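You operate a simulated robot arm through the tools that you are given. There is no shell and no other tool.

Carry out the task below with a simulated robot arm. There is one attempt and no reset: what you move stays moved.

JOB
Take the block out of the jig, lock the empty slide in the machine and shut the guard.
Fine: the block goes in the yellow frame; red lever left open; the jig stays locked; the other oval blocks stay.

Only the result counts: the job must be done as asked and must still hold three seconds after the hand-in. Knocking over, shifting, dropping, spilling or breaking anything else fails it.

ROBOT AND FRAMES
A 6-joint arm with a two-finger gripper, fixed in place. Base frame: the origin is at the foot of the arm, x ahead of it, y to its left, z up. Lengths are in cm, angles in degrees, forces in N, time in s.
With the tool pointing down near the work surface it reaches from about 84 to 92 cm from the base axis. Its first joint turns from -166.0 to 166.0 degrees. Payload 2.54 kg.
The TCP is the grasp point between the finger pads, 3 cm short of the fingertips. In the tool frame z runs along the fingers and y along their closing line. The gripper opens to 11.6 cm. The gripper's body begins 9.5 cm behind the TCP.
Orientation is that of the tool frame in the base frame, as a unit quaternion [w, x, y, z]. With the fingers straight down and closing along the base's y, the tool's x points along the base's -x, its y along +y and its z along -z.

CONTROLS
- The arm moves only by the tool drive_tool. Its argument "commands" is a list of rows, each an object of numbers (a shift or turn left out is 0, a gripper value left out holds the last): "tx", "ty", "tz": the shift along the tool's x, y, z in cm; "ax", "ay", "az": the turn, a rotation vector about the tool's x, y, z in degrees; "claw": the closure, from 0 (fully open) to 1 (shut). In form: [{"tx": .., "ty": .., "tz": .., "ax": .., "ay": .., "az": .., "claw": ..}, ...]. A call has 1 to 20 rows; each row shifts and turns the commanded pose from where the row before left it, along the tool's axes as they then stand. Each row takes 0.2 s and may step no farther than 5 cm and 8.6 degrees from the row before; otherwise, or with a gripper value out of range, the whole call is refused. Where a pose cannot be reached the arm comes as near as it can. A force on the tool above 70 N (or 10 N above the force at the start of the call, whichever is more), or a blocked arm, ends the call early, and 0.2 s more pass. Each finger travels about 7.2 cm/s and halts on what it meets, pressing with about 29 N; the grip force reading is that of the motor and also rises with nothing between the fingers. The clock runs only during rows and for 0.2 s after the last one: add rows that do not move to give the fingers time. It gives the time, the measured TCP pose, the force on the tool (base axes), the opening and the grip force at its end, in the units of the frame above (readings bear some noise), with the torque about the TCP (base axes, N m) and any sound that the robot's microphone picked up, and new pictures: "show" is both (left out), scene, wrist or none.
- Cameras (640 x 400 px; columns grow to the right, rows downward): "scene" is fixed at [5, 65.04, 156.86]; the picture's right is [-0.27, -0.96, 0.00], its down [-0.84, 0.23, -0.50] and it looks along [0.48, -0.13, -0.87] (base axes); focal length 232 px, centre (320, 200). "wrist" rides on the gripper at [6.9, -1.5, -12.2] in the tool frame; the picture's right is [0.21, 0.98, 0.00], its down [-0.83, 0.18, -0.53] and it looks along [-0.52, 0.11, 0.85] (tool axes); focal length 251 px, centre (320, 200). There is no depth. A picture from a camera that has moved, and an enlarged one, comes with that camera's place and axes in the base frame and with its lens.
- zoom(camera, box): a new picture of the part [left, top, right, bottom] of that camera's present view, enlarged. No time passes.
- hand_in(): hands the job in; it is judged then, once.

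Places have to be worked out from the pictures, the camera data and where the tool is seen. Open the gripper and draw the arm clear of the work before you hand the job in, unless the task says otherwise.

The tools are called after "Request:" as a command line: name --argument value ..., lists and objects as JSON in quotes. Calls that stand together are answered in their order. drive_tool: Moves the arm, as the interface text tells. Its arguments: {"type":"object","properties":{"commands":{"type":"array"},"show":{"type":"string","enum":["both","scene","wrist","none"]}},"required":["commands"]} The other tools are called the same way: zoom (camera, box) takes an enlarged picture of a part of a camera's view; hand_in () hands the job in.

At the start:

```text
clock: 0.0
ee_pos: [28.92, 29.96, 126.28]
orientation: [0.0, 0.0, 1.0, 0.0]
ft_force: [0.4, 1.0, -0.6]
ft_torque: [-0.05, 0.02, -0.04]
grip_width: 11.62
grip_force: 0.1
```

scene: 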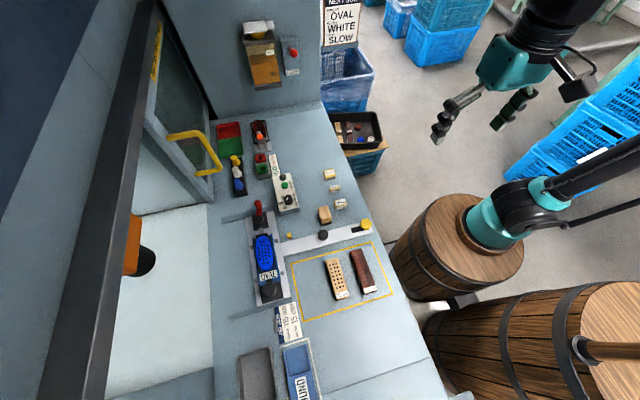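
wrist: 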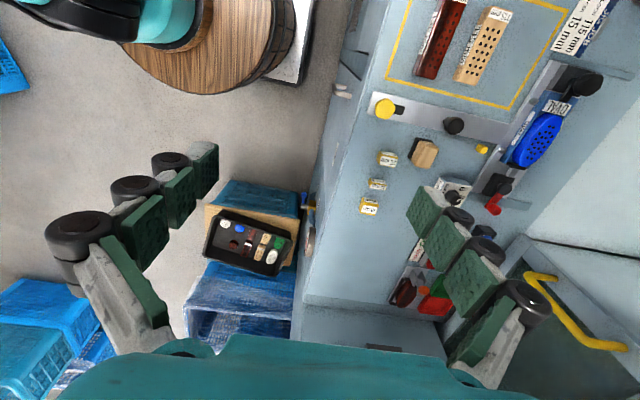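

I begin by looking closely at the work area: the jig with the blue oval block, the slide, the guard door with the yellow handle and the buttons.

Request:
zoom --camera "scene" --box '[200, 180, 400, 330]'

Request:
zoom --camera "scene" --box '[120, 90, 320, 230]'

Request:
zoom --camera "scene" --box '[200, 280, 400, 400]'

Request:
zoom --camera "scene" --box '[220, 0, 400, 130]'

Request:
zoom --camera "wrist" --box '[360, 0, 640, 240]'

```text
2.67 times, centred on (300, 255) of scene
camera zoom: at [5.0, 65.04, 156.86], right [-0.27, -0.96, 0.0], down [-0.84, 0.23, -0.5], along [0.48, -0.13, -0.87], focal length 618 px, centre (373, 53)
```

zoom: 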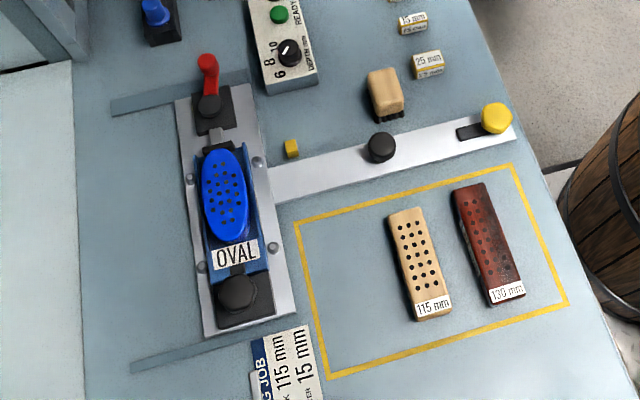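

```text
2.86 times, centred on (220, 160) of scene
camera zoom: at [5.0, 65.04, 156.86], right [-0.27, -0.96, 0.0], down [-0.84, 0.23, -0.5], along [0.48, -0.13, -0.87], focal length 663 px, centre (606, 314)
```

zoom: 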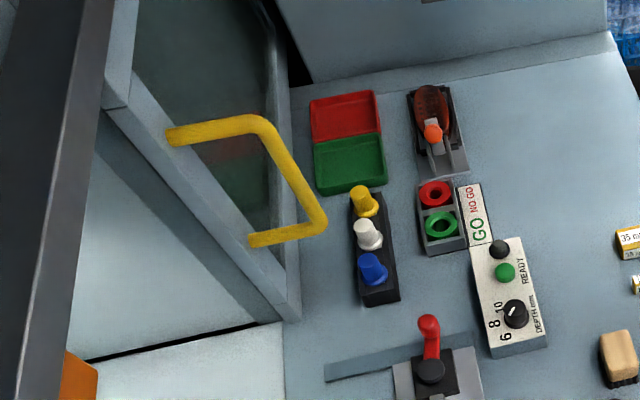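

```text
3.20 times, centred on (300, 340) of scene
camera zoom: at [5.0, 65.04, 156.86], right [-0.27, -0.96, 0.0], down [-0.84, 0.23, -0.5], along [0.48, -0.13, -0.87], focal length 742 px, centre (384, -248)
```

zoom: 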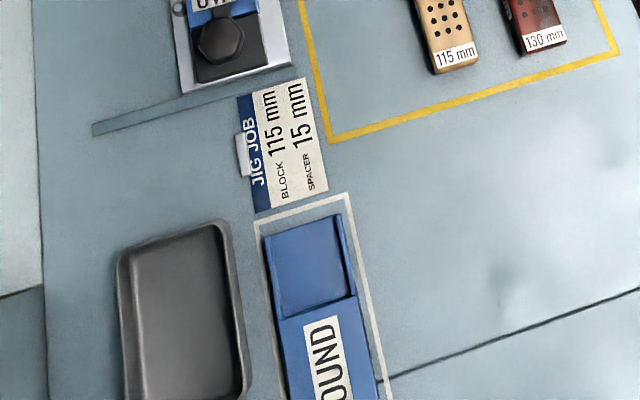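

```text
3.08 times, centred on (310, 65) of scene
camera zoom: at [5.0, 65.04, 156.86], right [-0.27, -0.96, 0.0], down [-0.84, 0.23, -0.5], along [0.48, -0.13, -0.87], focal length 714 px, centre (351, 615)
```

zoom: 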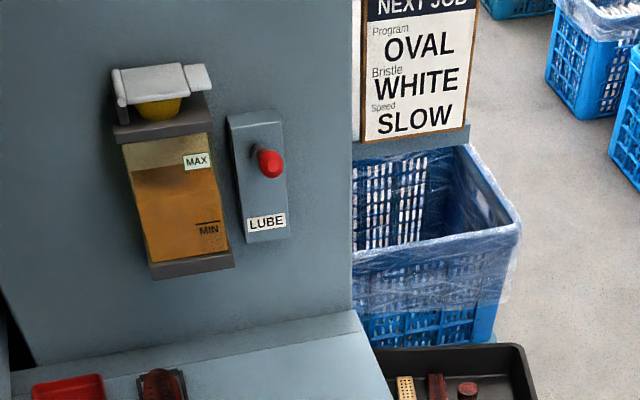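

```text
1.67 times, centred on (500, 120) of wrist
camera zoom: at [21.97, 28.42, 138.37], right [-0.21, 0.98, 0.0], down [0.83, 0.18, 0.53], along [0.52, 0.12, -0.85], focal length 419 px, centre (20, 333)
```

zoom: 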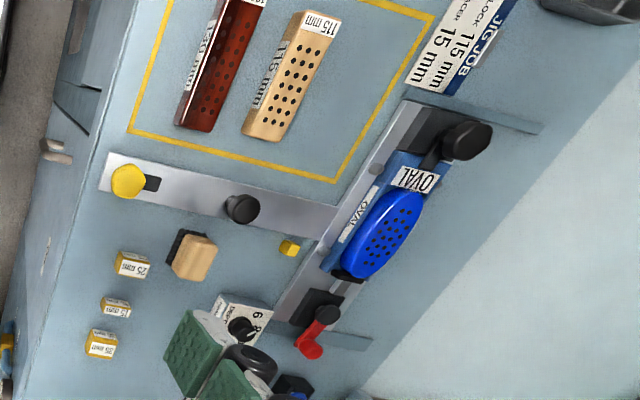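

I look closer at the robot's foot and the remaining parts of the scene to pin down heights.

Request:
zoom --camera "scene" --box '[380, 140, 640, 400]'

Request:
zoom --camera "wrist" --box '[0, 0, 360, 200]'

Request:
zoom --camera "scene" --box '[235, 190, 315, 310]'

Request:
zoom --camera "scene" --box '[0, 0, 240, 400]'

Request:
zoom --camera "scene" --box '[300, 90, 400, 190]'

Request:
zoom --camera "scene" --box '[310, 160, 390, 260]'

```text
1.54 times, centred on (510, 270) of scene
camera zoom: at [5.0, 65.04, 156.86], right [-0.27, -0.96, 0.0], down [-0.84, 0.23, -0.5], along [0.48, -0.13, -0.87], focal length 357 px, centre (28, 92)
```

zoom: 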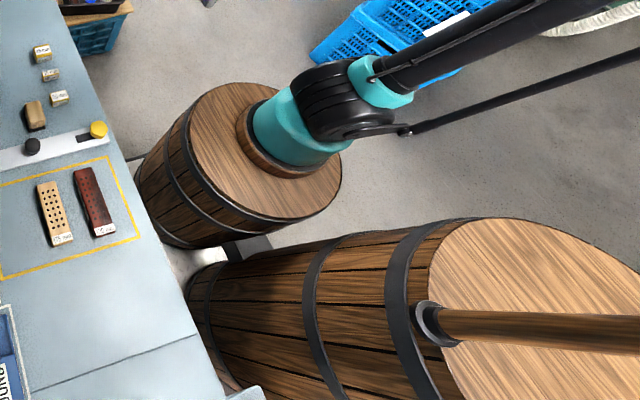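

```text
1.78 times, centred on (180, 100) of wrist
camera zoom: at [21.97, 28.42, 138.37], right [-0.21, 0.98, 0.0], down [0.83, 0.18, 0.53], along [0.52, 0.12, -0.85], focal length 447 px, centre (569, 378)
```

zoom: 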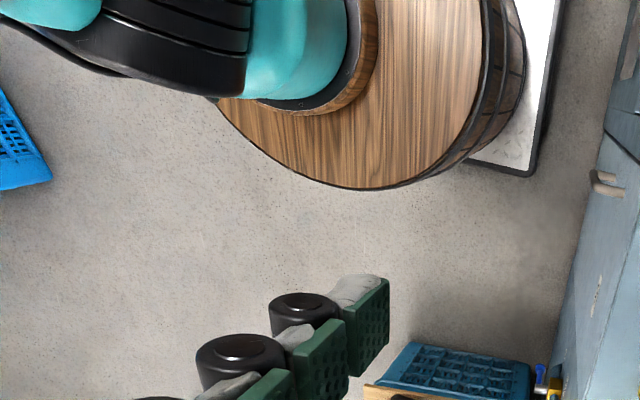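

```text
3.33 times, centred on (275, 250) of scene
camera zoom: at [5.0, 65.04, 156.86], right [-0.27, -0.96, 0.0], down [-0.84, 0.23, -0.5], along [0.48, -0.13, -0.87], focal length 773 px, centre (470, 33)
```

zoom: 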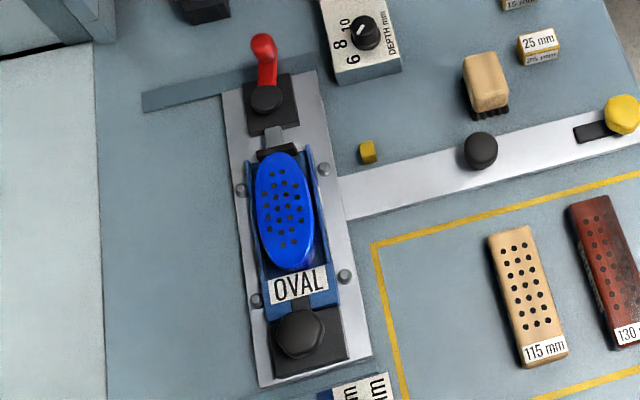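

```text
1.00 times, centred on (120, 200) of scene (not enlarged: the box is as wide or as high as the picture)
camera zoom: at [5.0, 65.04, 156.86], right [-0.27, -0.96, 0.0], down [-0.84, 0.23, -0.5], along [0.48, -0.13, -0.87], focal length 232 px, centre (520, 200)
```

zoom: 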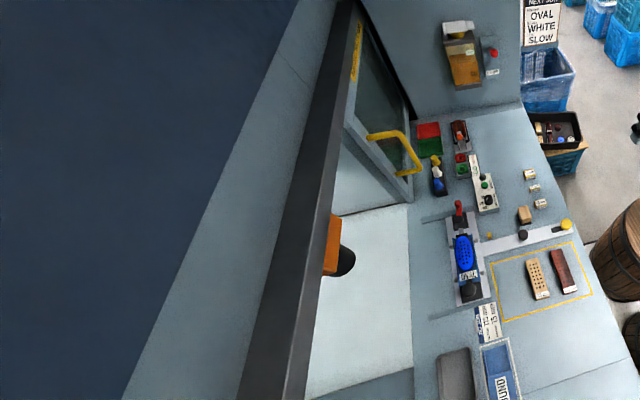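

```text
4.00 times, centred on (350, 140) of scene
camera zoom: at [5.0, 65.04, 156.86], right [-0.27, -0.96, 0.0], down [-0.84, 0.23, -0.5], along [0.48, -0.13, -0.87], focal length 928 px, centre (200, 440)
```

zoom: 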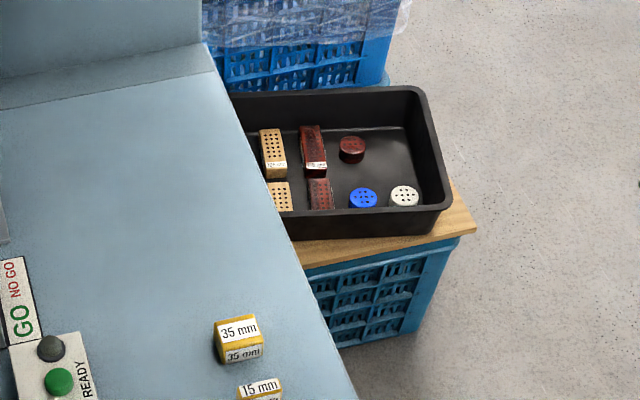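

```text
4.00 times, centred on (350, 210) of scene
camera zoom: at [5.0, 65.04, 156.86], right [-0.27, -0.96, 0.0], down [-0.84, 0.23, -0.5], along [0.48, -0.13, -0.87], focal length 928 px, centre (200, 160)
```

zoom: 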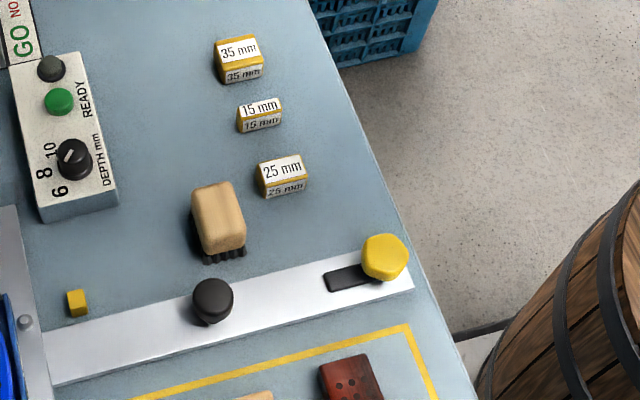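

The table top triangulates to about z≈86, with the jig's oval block around (31, 76) and the guard handle near (51, 81, 105–119). I make a modest move in +y and down to test reach and get a better wrist view.

Request:
drive_tool --commands '[{"ty": 4}, {"ty": 4}, {"ty": 4}, {"ty": 4}, {"ty": 4}, {}]' --show "both"

```text
clock: 1.4
ee_pos: [28.86, 49.94, 126.12]
orientation: [0.001, -0.001, 1.0, 0.001]
ft_force: [0.0, 0.3, -1.0]
ft_torque: [0.01, -0.01, -0.01]
grip_width: 11.62
grip_force: 0.0
camera wrist: at [21.95, 48.47, 138.24], right [-0.21, 0.98, 0.0], down [0.83, 0.18, 0.53], along [0.52, 0.12, -0.85], focal length 251 px, centre (320, 200)
```

scene: 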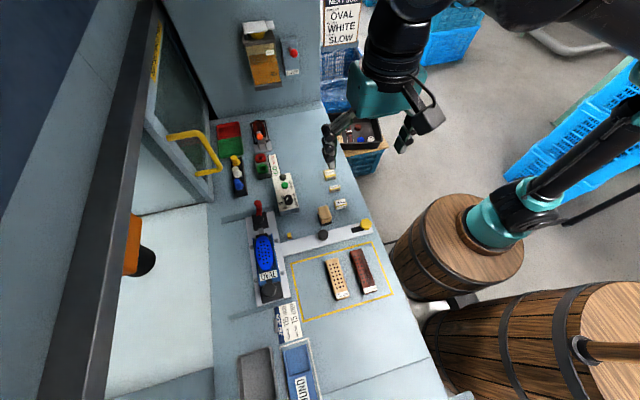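
wrist: 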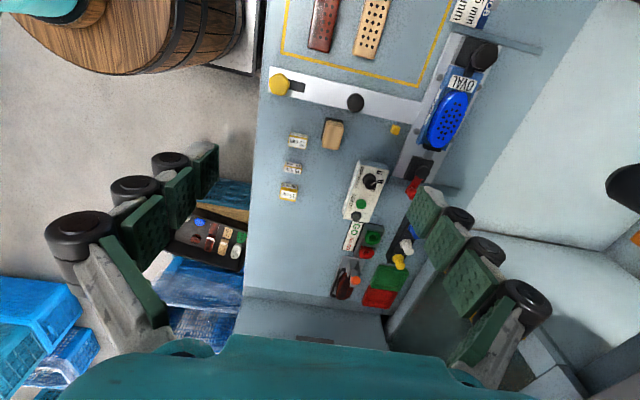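

The arm follows well; the yellow knob triangulates to (29.7, 43.0, 88.4). I move back in -x and further in +y so that the wrist camera looks onto the jig.

Request:
drive_tool --commands '[{"tx": 4, "ty": 3}, {"tx": 4, "ty": 3}, {"tx": 4, "ty": 3}, {"tx": 4, "ty": 3}, {"tx": 2, "ty": 3}, {}]' --show "both"

```text
clock: 2.8
ee_pos: [11.04, 64.94, 125.99]
orientation: [-0.001, 0.0, 1.0, 0.001]
ft_force: [0.3, -0.5, 0.3]
ft_torque: [-0.01, -0.02, -0.01]
grip_width: 11.62
grip_force: 0.0
camera wrist: at [4.15, 63.43, 138.11], right [-0.21, 0.98, 0.0], down [0.83, 0.18, 0.53], along [0.52, 0.12, -0.85], focal length 251 px, centre (320, 200)
```

scene: 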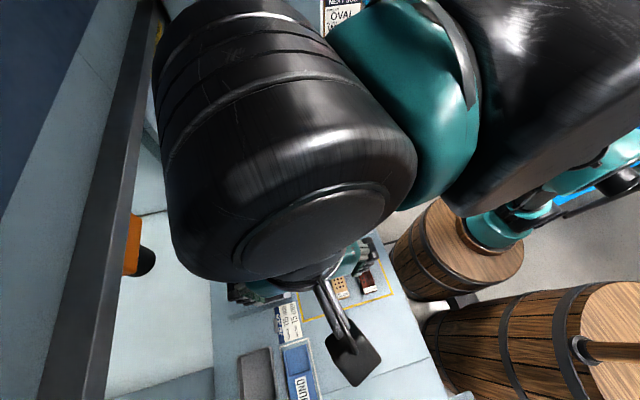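
wrist: 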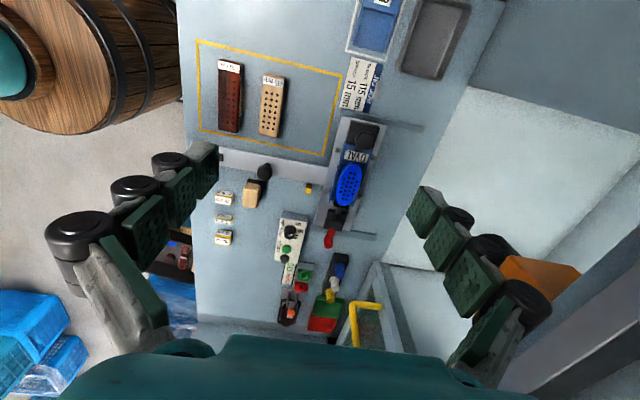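

I zoom in on the jig, the slide bar and the guard with this wrist view.

Request:
zoom --camera "wrist" --box '[290, 100, 420, 260]'

Request:
zoom --camera "wrist" --box '[180, 130, 340, 230]'

Request:
zoom --camera "wrist" --box '[260, 220, 420, 350]'

Request:
zoom --camera "wrist" --box '[400, 60, 640, 380]'

Request:
zoom --camera "wrist" --box '[320, 0, 480, 110]'

```text
2.50 times, centred on (355, 180) of wrist
camera zoom: at [4.15, 63.43, 138.11], right [-0.21, 0.98, 0.0], down [0.83, 0.18, 0.53], along [0.52, 0.12, -0.85], focal length 629 px, centre (232, 250)
```

zoom: 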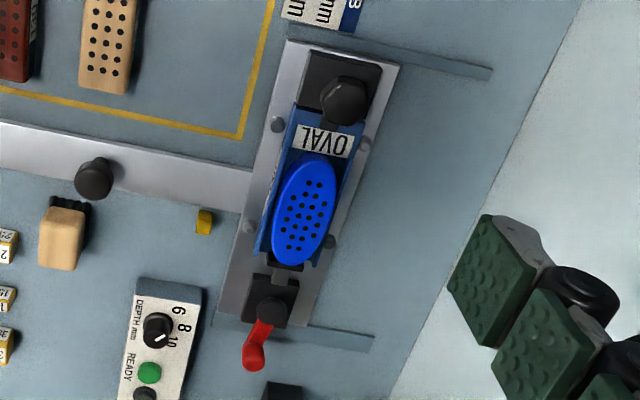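

```text
4.00 times, centred on (260, 180) of wrist
camera zoom: at [4.15, 63.43, 138.11], right [-0.21, 0.98, 0.0], down [0.83, 0.18, 0.53], along [0.52, 0.12, -0.85], focal length 1006 px, centre (560, 280)
```

zoom: 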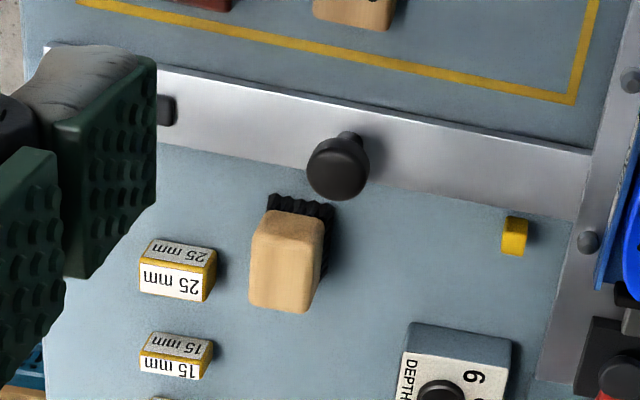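

```text
3.08 times, centred on (340, 285) of wrist
camera zoom: at [4.15, 63.43, 138.11], right [-0.21, 0.98, 0.0], down [0.83, 0.18, 0.53], along [0.52, 0.12, -0.85], focal length 774 px, centre (258, -62)
```

zoom: 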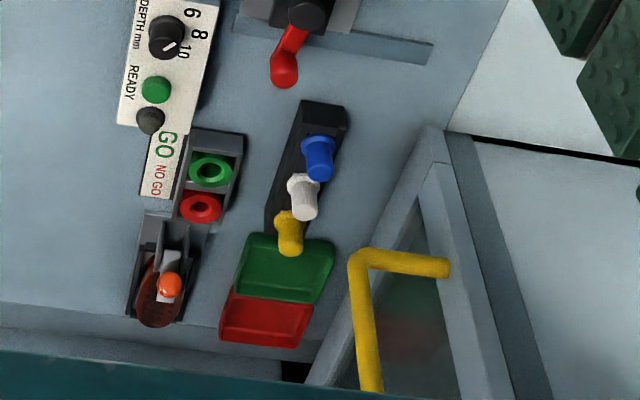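

```text
1.25 times, centred on (520, 220) of wrist
camera zoom: at [4.15, 63.43, 138.11], right [-0.21, 0.98, 0.0], down [0.83, 0.18, 0.53], along [0.52, 0.12, -0.85], focal length 314 px, centre (70, 175)
```

zoom: 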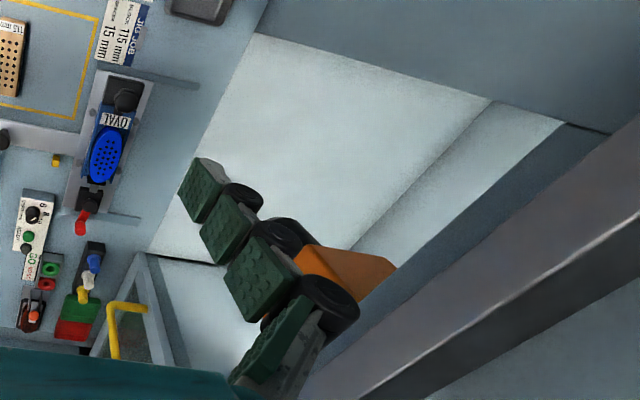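

```text
3.64 times, centred on (400, 55) of wrist
camera zoom: at [4.15, 63.43, 138.11], right [-0.21, 0.98, 0.0], down [0.83, 0.18, 0.53], along [0.52, 0.12, -0.85], focal length 914 px, centre (29, 727)
```

zoom: 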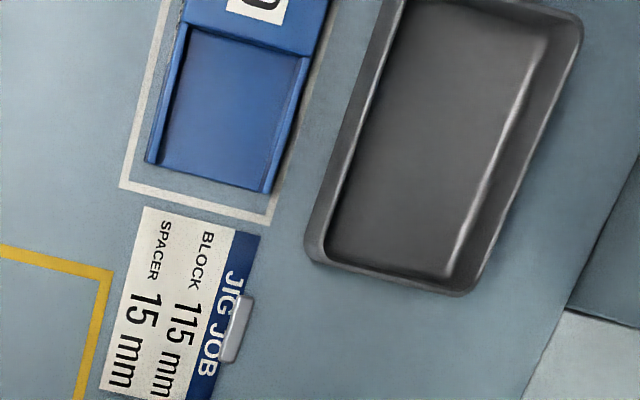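

The jig shows the blue oval block between a black hex-knob clamp (−x end) and a red lever (+x end). I go lower for a close look at the lever mechanism.

Request:
drive_tool --commands '[{"tx": -1.5, "ty": 1.5, "tz": 3.5}, {"tx": -1.5, "ty": 1.5, "tz": 3.5}, {"tx": -1.5, "ty": 1.5, "tz": 3.5}, {"tx": -1.5, "ty": 1.5, "tz": 3.5}, {"tx": -1.5, "ty": 1, "tz": 3.5}, {}]' --show "both"

```text
clock: 4.2
ee_pos: [18.74, 72.11, 108.72]
orientation: [0.0, 0.0, 1.0, 0.001]
ft_force: [-0.6, -0.4, 0.3]
ft_torque: [0.01, -0.01, 0.0]
grip_width: 11.61
grip_force: 0.1
camera wrist: at [11.73, 70.55, 120.91], right [-0.21, 0.98, 0.0], down [0.83, 0.18, 0.53], along [0.52, 0.12, -0.85], focal length 251 px, centre (320, 200)
```

scene: 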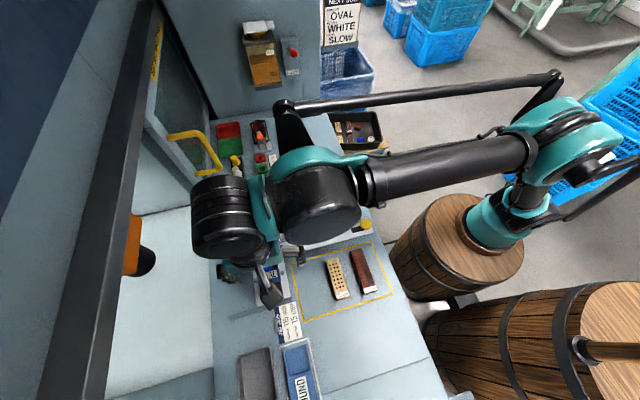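
wrist: 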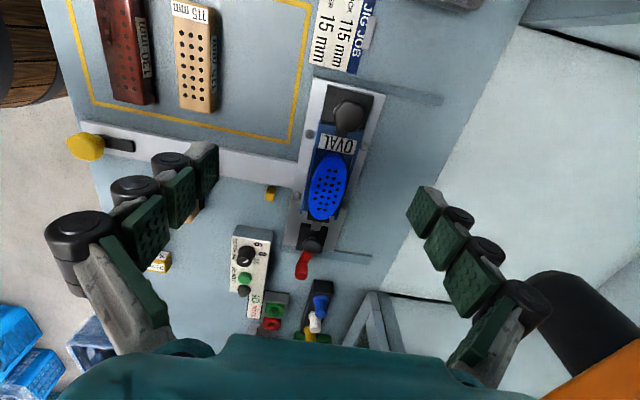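

I zoom into the jig, lever and knob details from this closer view.

Request:
zoom --camera "wrist" --box '[270, 180, 390, 290]'

Request:
zoom --camera "wrist" --box '[270, 70, 400, 190]'

Request:
zoom --camera "wrist" --box '[50, 100, 300, 220]'

Request:
zoom --camera "wrist" --box '[330, 160, 640, 400]'

```text
3.64 times, centred on (330, 235) of wrist
camera zoom: at [11.73, 70.55, 120.91], right [-0.21, 0.98, 0.0], down [0.83, 0.18, 0.53], along [0.52, 0.12, -0.85], focal length 914 px, centre (284, 73)
```

zoom: 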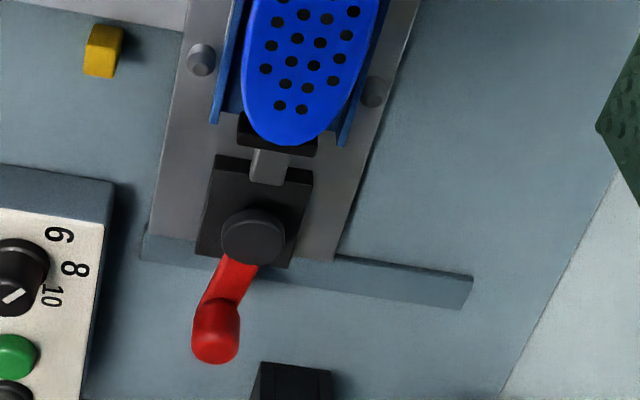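

```text
3.33 times, centred on (335, 130) of wrist
camera zoom: at [11.73, 70.55, 120.91], right [-0.21, 0.98, 0.0], down [0.83, 0.18, 0.53], along [0.52, 0.12, -0.85], focal length 838 px, centre (270, 433)
```

zoom: 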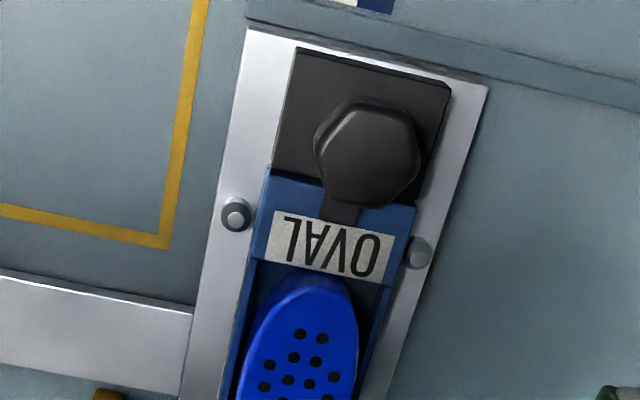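

```text
2.56 times, centred on (175, 160) of wrist
camera zoom: at [11.73, 70.55, 120.91], right [-0.21, 0.98, 0.0], down [0.83, 0.18, 0.53], along [0.52, 0.12, -0.85], focal length 644 px, centre (691, 302)
```

zoom: 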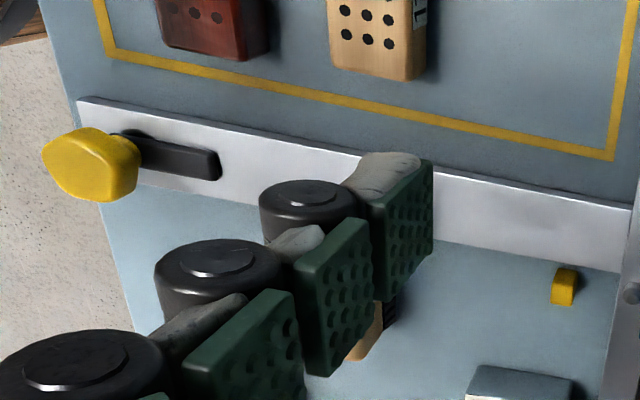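

```text
1.67 times, centred on (485, 280) of wrist
camera zoom: at [11.73, 70.55, 120.91], right [-0.21, 0.98, 0.0], down [0.83, 0.18, 0.53], along [0.52, 0.12, -0.85], focal length 419 px, centre (45, 67)
```

zoom: 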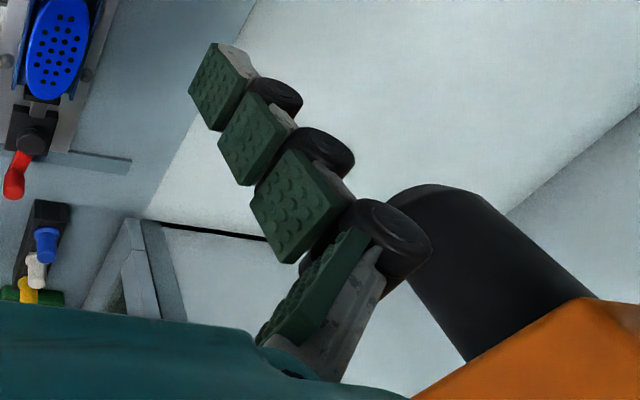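

I lower further and shift so the wrist camera sees the red lever and rod from closer and flatter.

Request:
drive_tool --commands '[{"tx": -2, "tz": 3}, {"tx": -2, "tz": 3}, {"tx": -2, "tz": 2}, {}]' --show "both"

Request:
zoom --camera "wrist" --box '[240, 100, 440, 300]'

```text
clock: 5.2
ee_pos: [24.51, 72.02, 100.65]
orientation: [-0.001, 0.0, 1.0, 0.001]
ft_force: [-0.1, 0.1, -0.9]
ft_torque: [-0.02, -0.02, -0.04]
grip_width: 11.63
grip_force: 0.0
camera wrist: at [17.59, 70.55, 112.85], right [-0.21, 0.98, 0.0], down [0.83, 0.18, 0.53], along [0.52, 0.12, -0.85], focal length 251 px, centre (320, 200)
```

scene: 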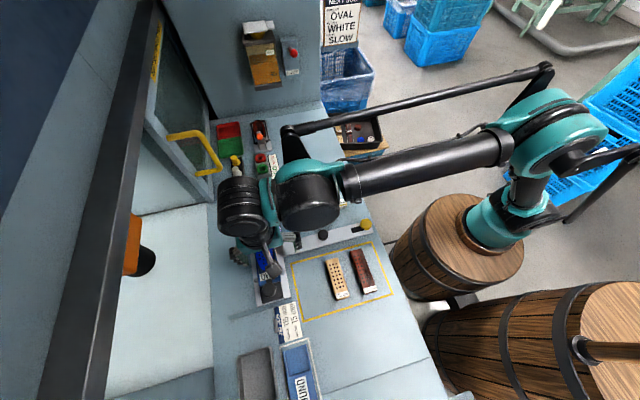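
wrist: 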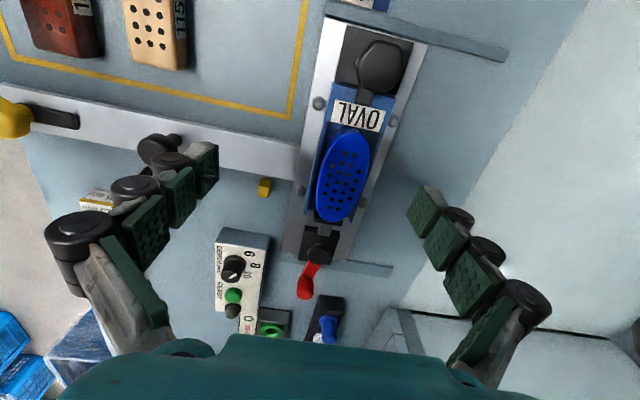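

```text
2.00 times, centred on (340, 200) of wrist
camera zoom: at [17.59, 70.55, 112.85], right [-0.21, 0.98, 0.0], down [0.83, 0.18, 0.53], along [0.52, 0.12, -0.85], focal length 503 px, centre (280, 200)
```

zoom: 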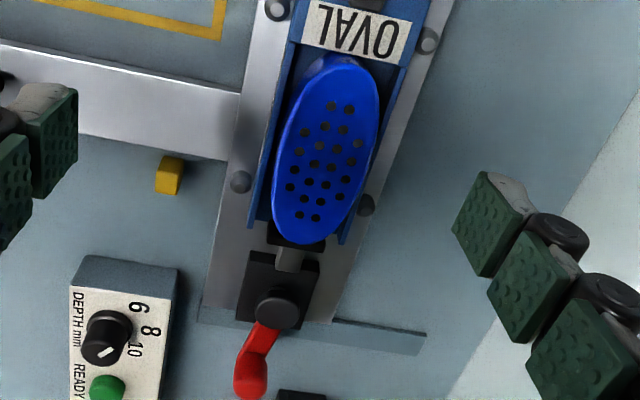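

I zoom in tightly on the block in its jig and on the lever to judge the grip clearance.

Request:
zoom --camera "wrist" --box '[300, 110, 400, 230]'

Request:
zoom --camera "wrist" --box '[280, 205, 360, 305]'

Request:
zoom --camera "wrist" --box '[300, 20, 430, 140]'

```text
3.33 times, centred on (350, 170) of wrist
camera zoom: at [17.59, 70.55, 112.85], right [-0.21, 0.98, 0.0], down [0.83, 0.18, 0.53], along [0.52, 0.12, -0.85], focal length 838 px, centre (220, 300)
```

zoom: 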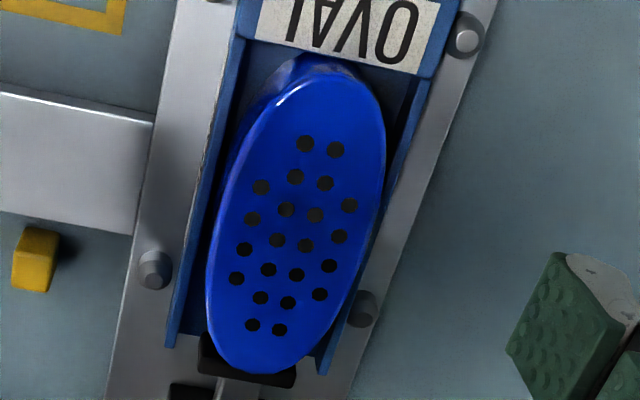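

```text
4.00 times, centred on (320, 255) of wrist
camera zoom: at [17.59, 70.55, 112.85], right [-0.21, 0.98, 0.0], down [0.83, 0.18, 0.53], along [0.52, 0.12, -0.85], focal length 1006 px, centre (320, -20)
```

zoom: 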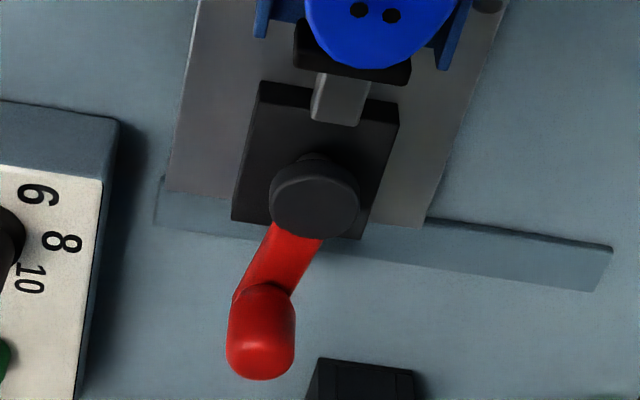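

```text
3.33 times, centred on (365, 80) of wrist
camera zoom: at [17.59, 70.55, 112.85], right [-0.21, 0.98, 0.0], down [0.83, 0.18, 0.53], along [0.52, 0.12, -0.85], focal length 838 px, centre (170, 600)
```

zoom: 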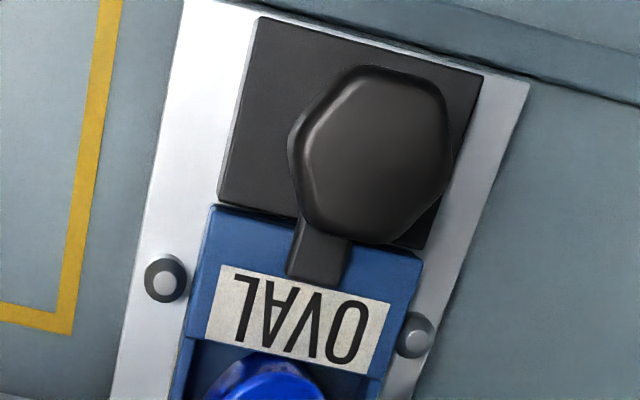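

The block's top sits around (29.8, 76, 87); the red lever pivots near (42, 76) with its upright post near (47.1, 75, 89). I part-close the gripper and hover over the post to check alignment.

Request:
drive_tool --commands '[{"tx": -4, "ty": 0.5, "claw": 0.62}, {"tx": -4, "ty": 0.5}, {"tx": -4, "ty": 0.5}, {"tx": -4, "ty": 0.5}, {"tx": -4, "ty": 0.5, "tz": 1}, {"tx": -2.7, "ty": 0.5, "tz": 1}, {}]' --show "both"

Request:
zoom --camera "wrist" --box '[220, 60, 420, 260]'

```text
clock: 6.8
ee_pos: [47.21, 75.03, 98.87]
orientation: [0.001, 0.001, 1.0, 0.001]
ft_force: [-0.4, -1.4, 1.3]
ft_torque: [-0.03, 0.0, 0.01]
grip_width: 4.42
grip_force: 0.2
camera wrist: at [40.17, 73.46, 111.05], right [-0.21, 0.98, 0.0], down [0.83, 0.18, 0.53], along [0.52, 0.12, -0.85], focal length 251 px, centre (320, 200)
```

scene: 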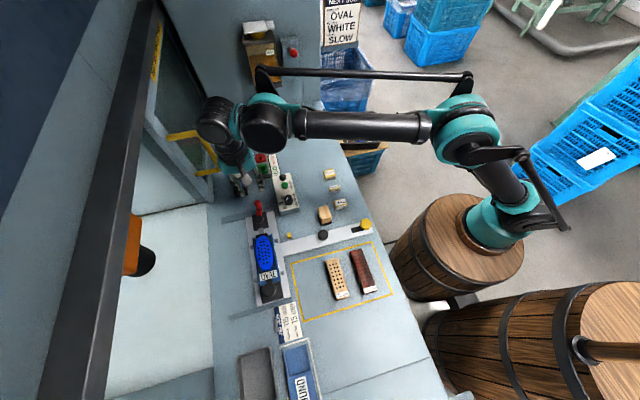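
wrist: 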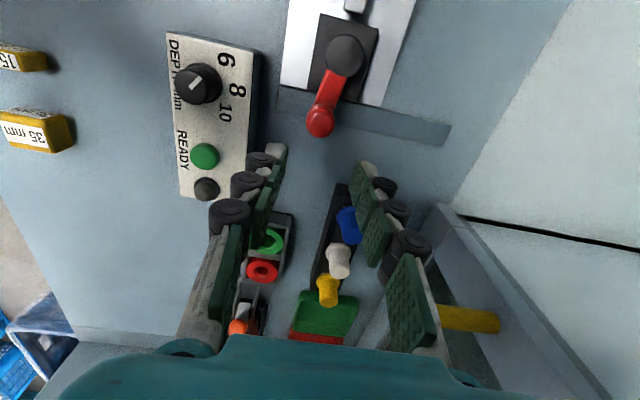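

```text
2.00 times, centred on (320, 160) of wrist
camera zoom: at [40.17, 73.46, 111.05], right [-0.21, 0.98, 0.0], down [0.83, 0.18, 0.53], along [0.52, 0.12, -0.85], focal length 503 px, centre (320, 280)
```

zoom: 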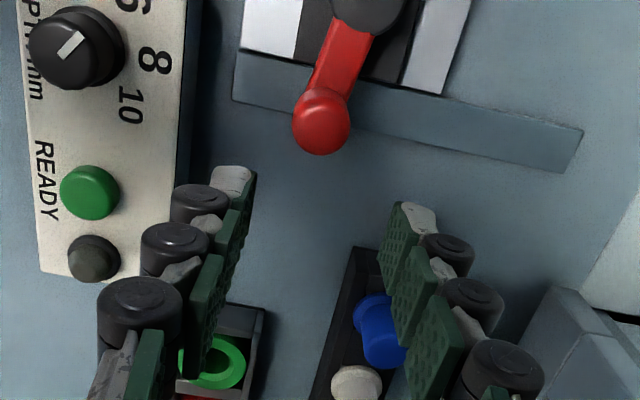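

The post now triangulates to about (45.6, 74.7, top≈90.5) and pivot (40.4, 75.4). I shift over it and lower so the fingertips straddle the post at z≈88.

Request:
drive_tool --commands '[{"tx": 1.6, "ty": -0.35}, {"tz": 3}, {"tz": 2}, {"tz": 1.5}, {"tz": 1.2}, {}]' --show "both"

Request:
zoom --camera "wrist" --box '[240, 80, 400, 220]'

```text
clock: 8.2
ee_pos: [45.54, 74.66, 90.95]
orientation: [0.001, 0.0, 1.0, 0.001]
ft_force: [-0.5, 0.8, 1.4]
ft_torque: [-0.01, -0.01, -0.04]
grip_width: 4.42
grip_force: 0.1
camera wrist: at [38.62, 73.17, 103.15], right [-0.21, 0.98, 0.0], down [0.83, 0.18, 0.53], along [0.52, 0.12, -0.85], focal length 251 px, centre (320, 200)
```

scene: 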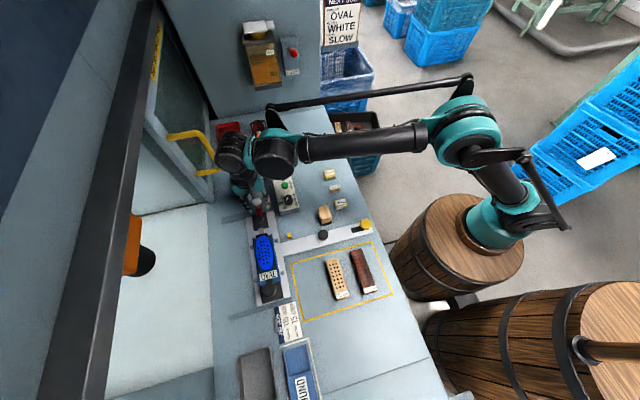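
wrist: 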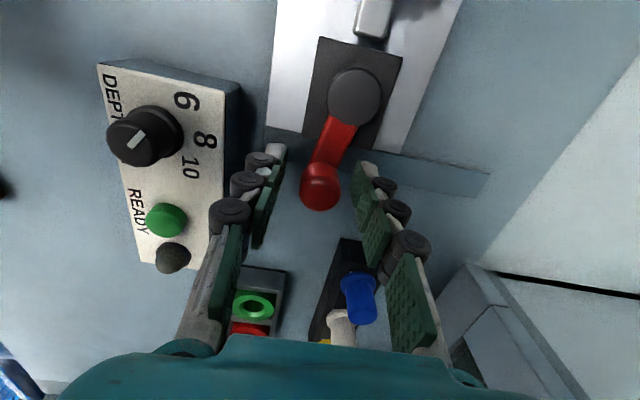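

```text
2.86 times, centred on (320, 150) of wrist
camera zoom: at [38.62, 73.17, 103.15], right [-0.21, 0.98, 0.0], down [0.83, 0.18, 0.53], along [0.52, 0.12, -0.85], focal length 718 px, centre (320, 343)
```

zoom: 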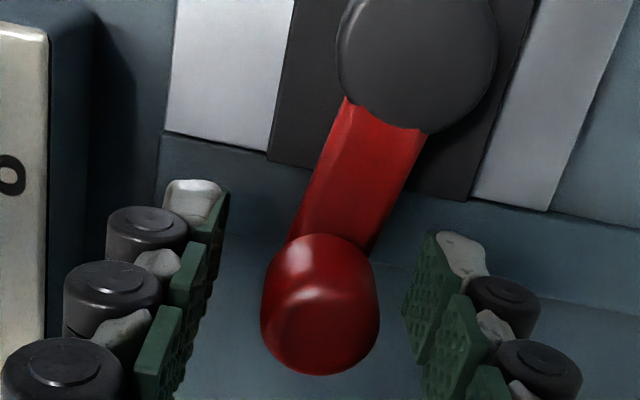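

The fingers straddle the red post. I close on it and hold, checking width and force.

Request:
drive_tool --commands '[{"tz": 0.4, "tx": -0.2}, {"claw": 0.85}, {}, {}]' --show "wrist"

```text
clock: 9.2
ee_pos: [45.8, 74.74, 90.62]
orientation: [0.001, -0.001, 1.0, 0.0]
ft_force: [-0.6, -0.2, -1.0]
ft_torque: [-0.1, -0.02, 0.01]
grip_width: 2.09
grip_force: 45.6
camera wrist: at [38.83, 73.16, 102.81], right [-0.21, 0.98, 0.0], down [0.83, 0.18, 0.53], along [0.52, 0.12, -0.85], focal length 251 px, centre (320, 200)
```

wrist: 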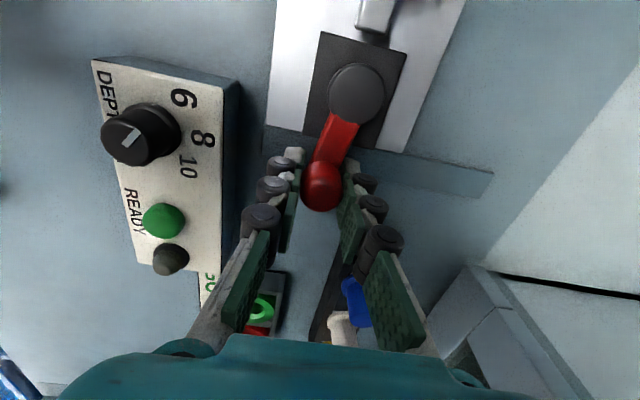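

The post is gripped (2.1 cm). I test it gently with a small push in −y and read the force.

Request:
drive_tool --commands '[{"ty": -0.3}, {"ty": -0.3}, {}]' --show "wrist"

```text
clock: 10.0
ee_pos: [45.75, 73.97, 90.61]
orientation: [0.0, 0.001, 1.0, 0.0]
ft_force: [4.3, 18.3, 15.7]
ft_torque: [0.36, 0.26, -0.93]
grip_width: 2.18
grip_force: 45.3
camera wrist: at [38.8, 72.5, 102.79], right [-0.21, 0.98, 0.0], down [0.83, 0.18, 0.53], along [0.52, 0.12, -0.84], focal length 251 px, centre (320, 200)
```

wrist: 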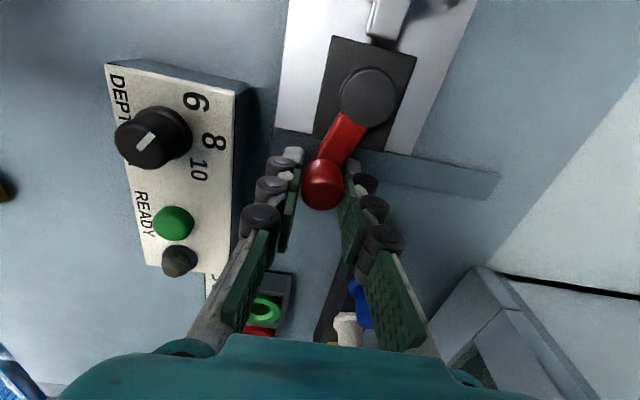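

The lever turned about 8° toward −y (pivot stayed fixed), at ~18 N. I continue along the arc in small steps and watch the force.

Request:
drive_tool --commands '[{"ty": -0.6, "tx": 0.25}, {"ty": -0.6, "tx": 0.3}, {"ty": -0.6, "tx": 0.35}, {}]' --show "wrist"

```text
clock: 11.0
ee_pos: [45.04, 72.05, 90.62]
orientation: [0.0, 0.001, 1.0, 0.001]
ft_force: [27.8, -1.8, -1.1]
ft_torque: [0.01, -0.65, -0.88]
grip_width: 2.57
grip_force: 44.8
camera wrist: at [38.2, 70.6, 102.79], right [-0.21, 0.98, 0.0], down [0.83, 0.18, 0.54], along [0.52, 0.11, -0.84], focal length 251 px, centre (320, 200)
```

wrist: 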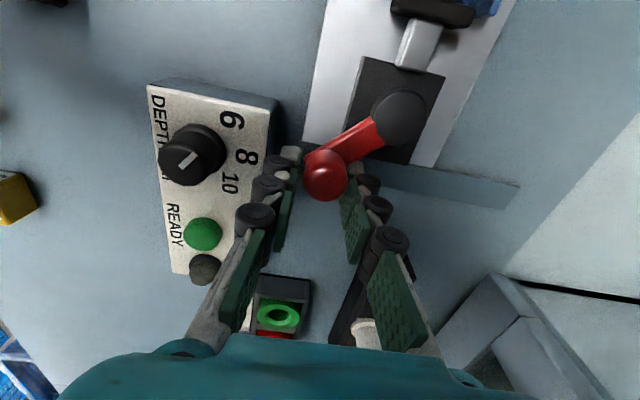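

The lever is swinging open; it's at about −40° and the arm now touches the +y finger. I loosen slightly, yaw the tool to match the lever and re-centre, then re-grip.

Request:
drive_tool --commands '[{"claw": 0.7}, {}, {"tx": 0.2, "ty": 0.2, "az": 8}, {"tx": 0.1, "ty": 0.1, "az": 8}, {"az": 8}, {"az": 8}, {"az": 8}, {}]' --show "wrist"

```text
clock: 12.8
ee_pos: [44.7, 72.53, 90.65]
orientation: [0.0, 0.344, 0.939, 0.001]
ft_force: [-0.1, 0.6, 0.0]
ft_torque: [0.0, 0.01, -0.02]
grip_width: 3.48
grip_force: 0.1
camera wrist: at [38.32, 75.87, 102.84], right [0.47, 0.89, 0.0], down [0.75, -0.39, 0.53], along [0.47, -0.25, -0.85], focal length 251 px, centre (320, 200)
```

wrist: 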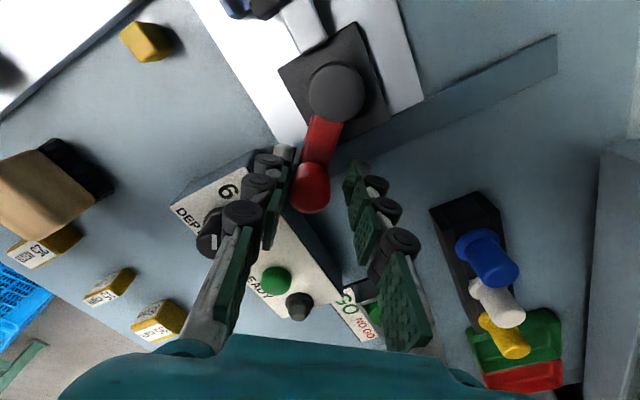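

The lever stays where left. I re-centre on the post, close, and continue the arc turning the tool along with the lever.

Request:
drive_tool --commands '[{"ty": -0.5}, {"claw": 0.85}, {}, {}, {"tx": 0.05, "ty": -0.7, "az": 8}, {"tx": 0.05, "ty": -0.7, "az": 8}, {"tx": 0.05, "ty": -0.7, "az": 8}, {}]' --show "wrist"

```text
clock: 14.6
ee_pos: [42.62, 70.84, 90.65]
orientation: [0.0, 0.531, 0.848, 0.002]
ft_force: [2.9, 9.1, 4.2]
ft_torque: [0.33, 0.04, -0.24]
grip_width: 2.09
grip_force: 44.9
camera wrist: at [38.14, 76.47, 102.84], right [0.78, 0.62, 0.0], down [0.52, -0.66, 0.53], along [0.33, -0.42, -0.85], focal length 251 px, centre (320, 200)
```

wrist: 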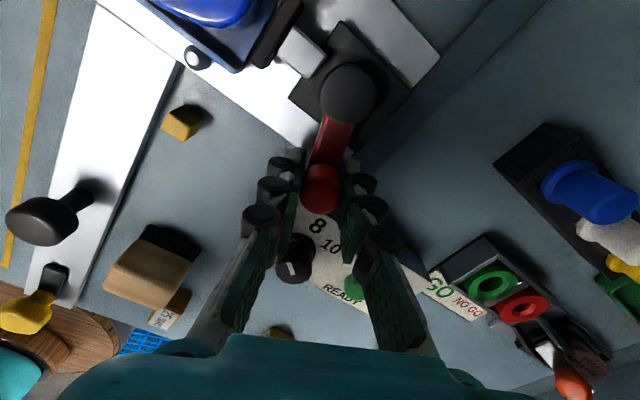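

Turning smoothly (~10 N). I continue the arc by another ~24°.

Request:
drive_tool --commands '[{"tx": 0.05, "ty": -0.7, "az": 8}, {"tx": 0.05, "ty": -0.7, "az": 8}, {"tx": 0.05, "ty": -0.7, "az": 8}, {}]' --show "both"

```text
clock: 15.6
ee_pos: [40.79, 70.4, 90.61]
orientation: [0.001, 0.696, 0.718, 0.001]
ft_force: [17.7, 31.3, 10.2]
ft_torque: [0.3, -0.1, 0.1]
grip_width: 2.12
grip_force: 45.1
camera wrist: at [38.98, 77.3, 102.81], right [0.97, 0.25, 0.0], down [0.21, -0.82, 0.53], along [0.13, -0.52, -0.85], focal length 251 px, centre (320, 200)
```

scene: 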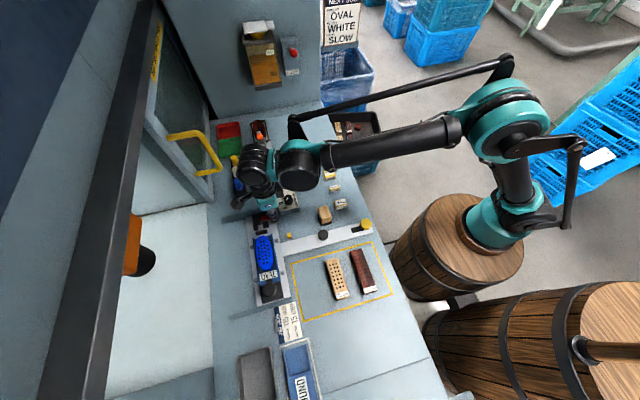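
wrist: 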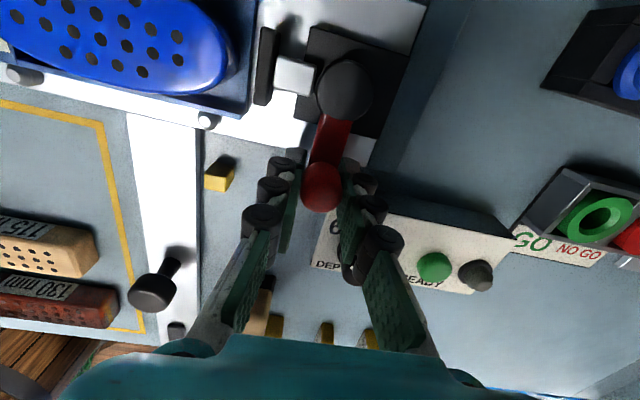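

The jaw has pulled back from the block, with the lever near −88° and the force rising as if at its stop. I zoom in to confirm.

Request:
zoom --camera "wrist" --box '[200, 0, 400, 220]'

```text
1.82 times, centred on (300, 110) of wrist
camera zoom: at [38.98, 77.3, 102.81], right [0.97, 0.25, 0.0], down [0.21, -0.82, 0.53], along [0.13, -0.52, -0.85], focal length 457 px, centre (356, 364)
```

zoom: 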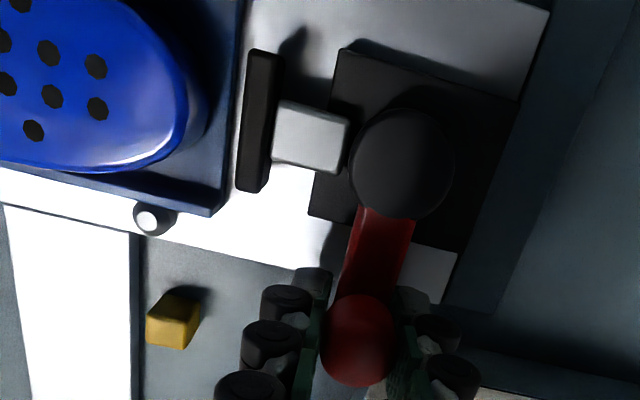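

The jaw is well clear of the block. I try a slight further turn with radial relief to confirm the open stop.

Request:
drive_tool --commands '[{"tx": 0.2}, {"tx": 0.05, "ty": -0.35, "az": 4}, {}]' --show "wrist"

```text
clock: 16.4
ee_pos: [40.69, 70.48, 90.66]
orientation: [0.001, 0.721, 0.693, 0.0]
ft_force: [44.0, 3.5, 1.8]
ft_torque: [-0.17, -0.24, -0.26]
grip_width: 2.12
grip_force: 45.0
camera wrist: at [39.39, 77.43, 102.79], right [0.98, 0.18, 0.0], down [0.15, -0.83, 0.53], along [0.1, -0.53, -0.85], focal length 251 px, centre (320, 200)
```

wrist: 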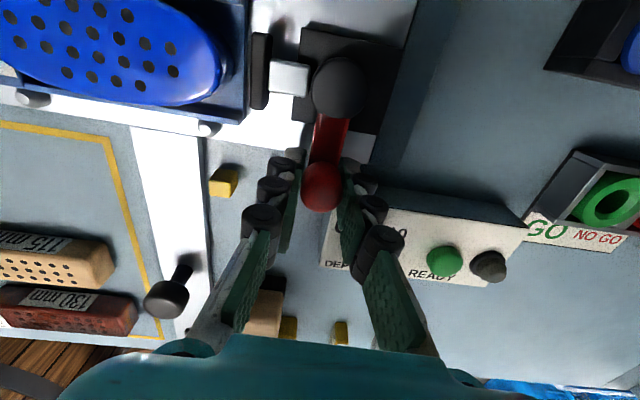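

The lever is at its open stop (44 N with no motion). I ease off, open the fingers and lift clear.

Request:
drive_tool --commands '[{"ty": 0.3}, {"claw": 0.62}, {}, {"tz": -2}, {"tz": -4}, {"tz": -4}, {}]' --show "both"

```text
clock: 18.0
ee_pos: [40.64, 70.57, 100.73]
orientation: [-0.001, 0.72, 0.694, 0.001]
ft_force: [-0.6, -0.1, 0.1]
ft_torque: [-0.02, 0.01, -0.05]
grip_width: 4.39
grip_force: 0.0
camera wrist: at [39.27, 77.54, 112.96], right [0.98, 0.18, 0.0], down [0.15, -0.83, 0.53], along [0.1, -0.52, -0.85], focal length 251 px, centre (320, 200)
```

scene: 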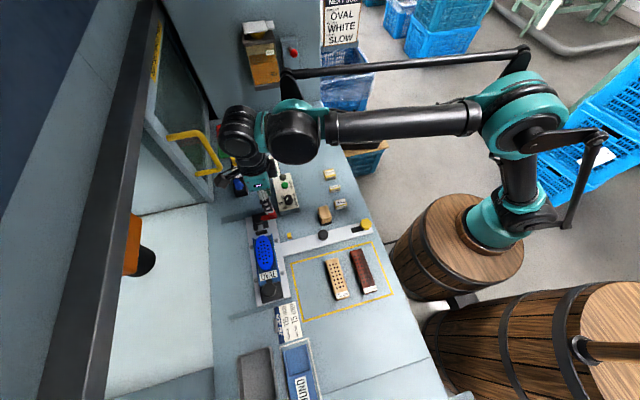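
wrist: 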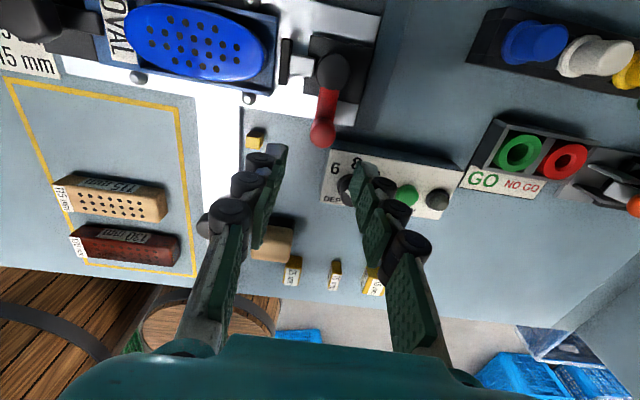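

Lever released at its open stop. I zoom on the block from this side to judge its size and height relative to the jig walls.

Request:
zoom --camera "wrist" --box '[90, 0, 350, 150]'

Request:
zoom --camera "wrist" --box '[0, 60, 220, 290]'

```text
2.46 times, centred on (220, 75) of wrist
camera zoom: at [39.27, 77.54, 112.96], right [0.98, 0.18, 0.0], down [0.15, -0.83, 0.53], along [0.1, -0.52, -0.85], focal length 619 px, centre (566, 508)
```

zoom: 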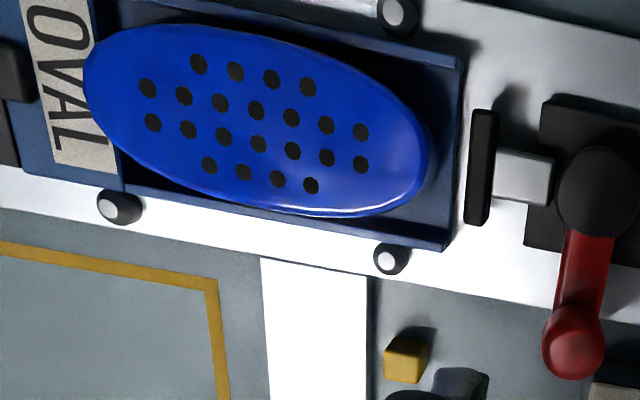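

```text
1.74 times, centred on (110, 175) of wrist
camera zoom: at [39.27, 77.54, 112.96], right [0.98, 0.18, 0.0], down [0.15, -0.83, 0.53], along [0.1, -0.52, -0.85], focal length 437 px, centre (685, 244)
```

zoom: 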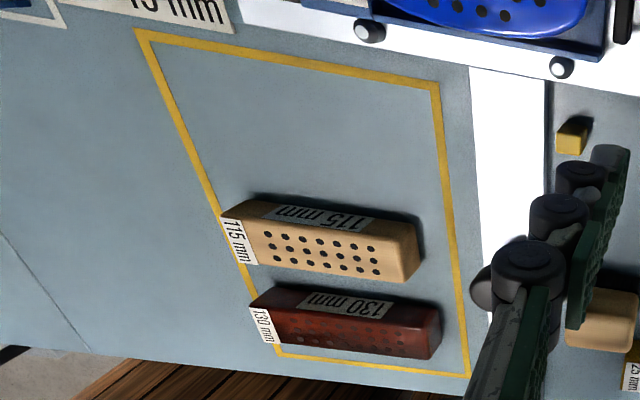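

The block top centre triangulates to (29.4, 75.6, 88.9), about 11.3 × 5 cm, with jig wall tops near 87.2. I yaw the tool back and open to ~6.6 cm.

Request:
drive_tool --commands '[{"az": -8.4, "claw": 0.43}, {"az": -8.4}, {"az": -8.4}, {"az": -8.4}, {"az": -8.4}, {"az": -8.4}, {"az": -8.4}, {"az": -8.4}, {"az": -8.4}, {"az": -8.4}, {"az": -8.0}, {}]' --show "none"

```text
clock: 20.6
ee_pos: [40.49, 70.72, 100.69]
orientation: [0.0, 0.0, 1.0, 0.001]
ft_force: [-0.3, 0.1, -0.3]
ft_torque: [0.05, 0.0, 0.0]
grip_width: 6.62
grip_force: 0.0
```

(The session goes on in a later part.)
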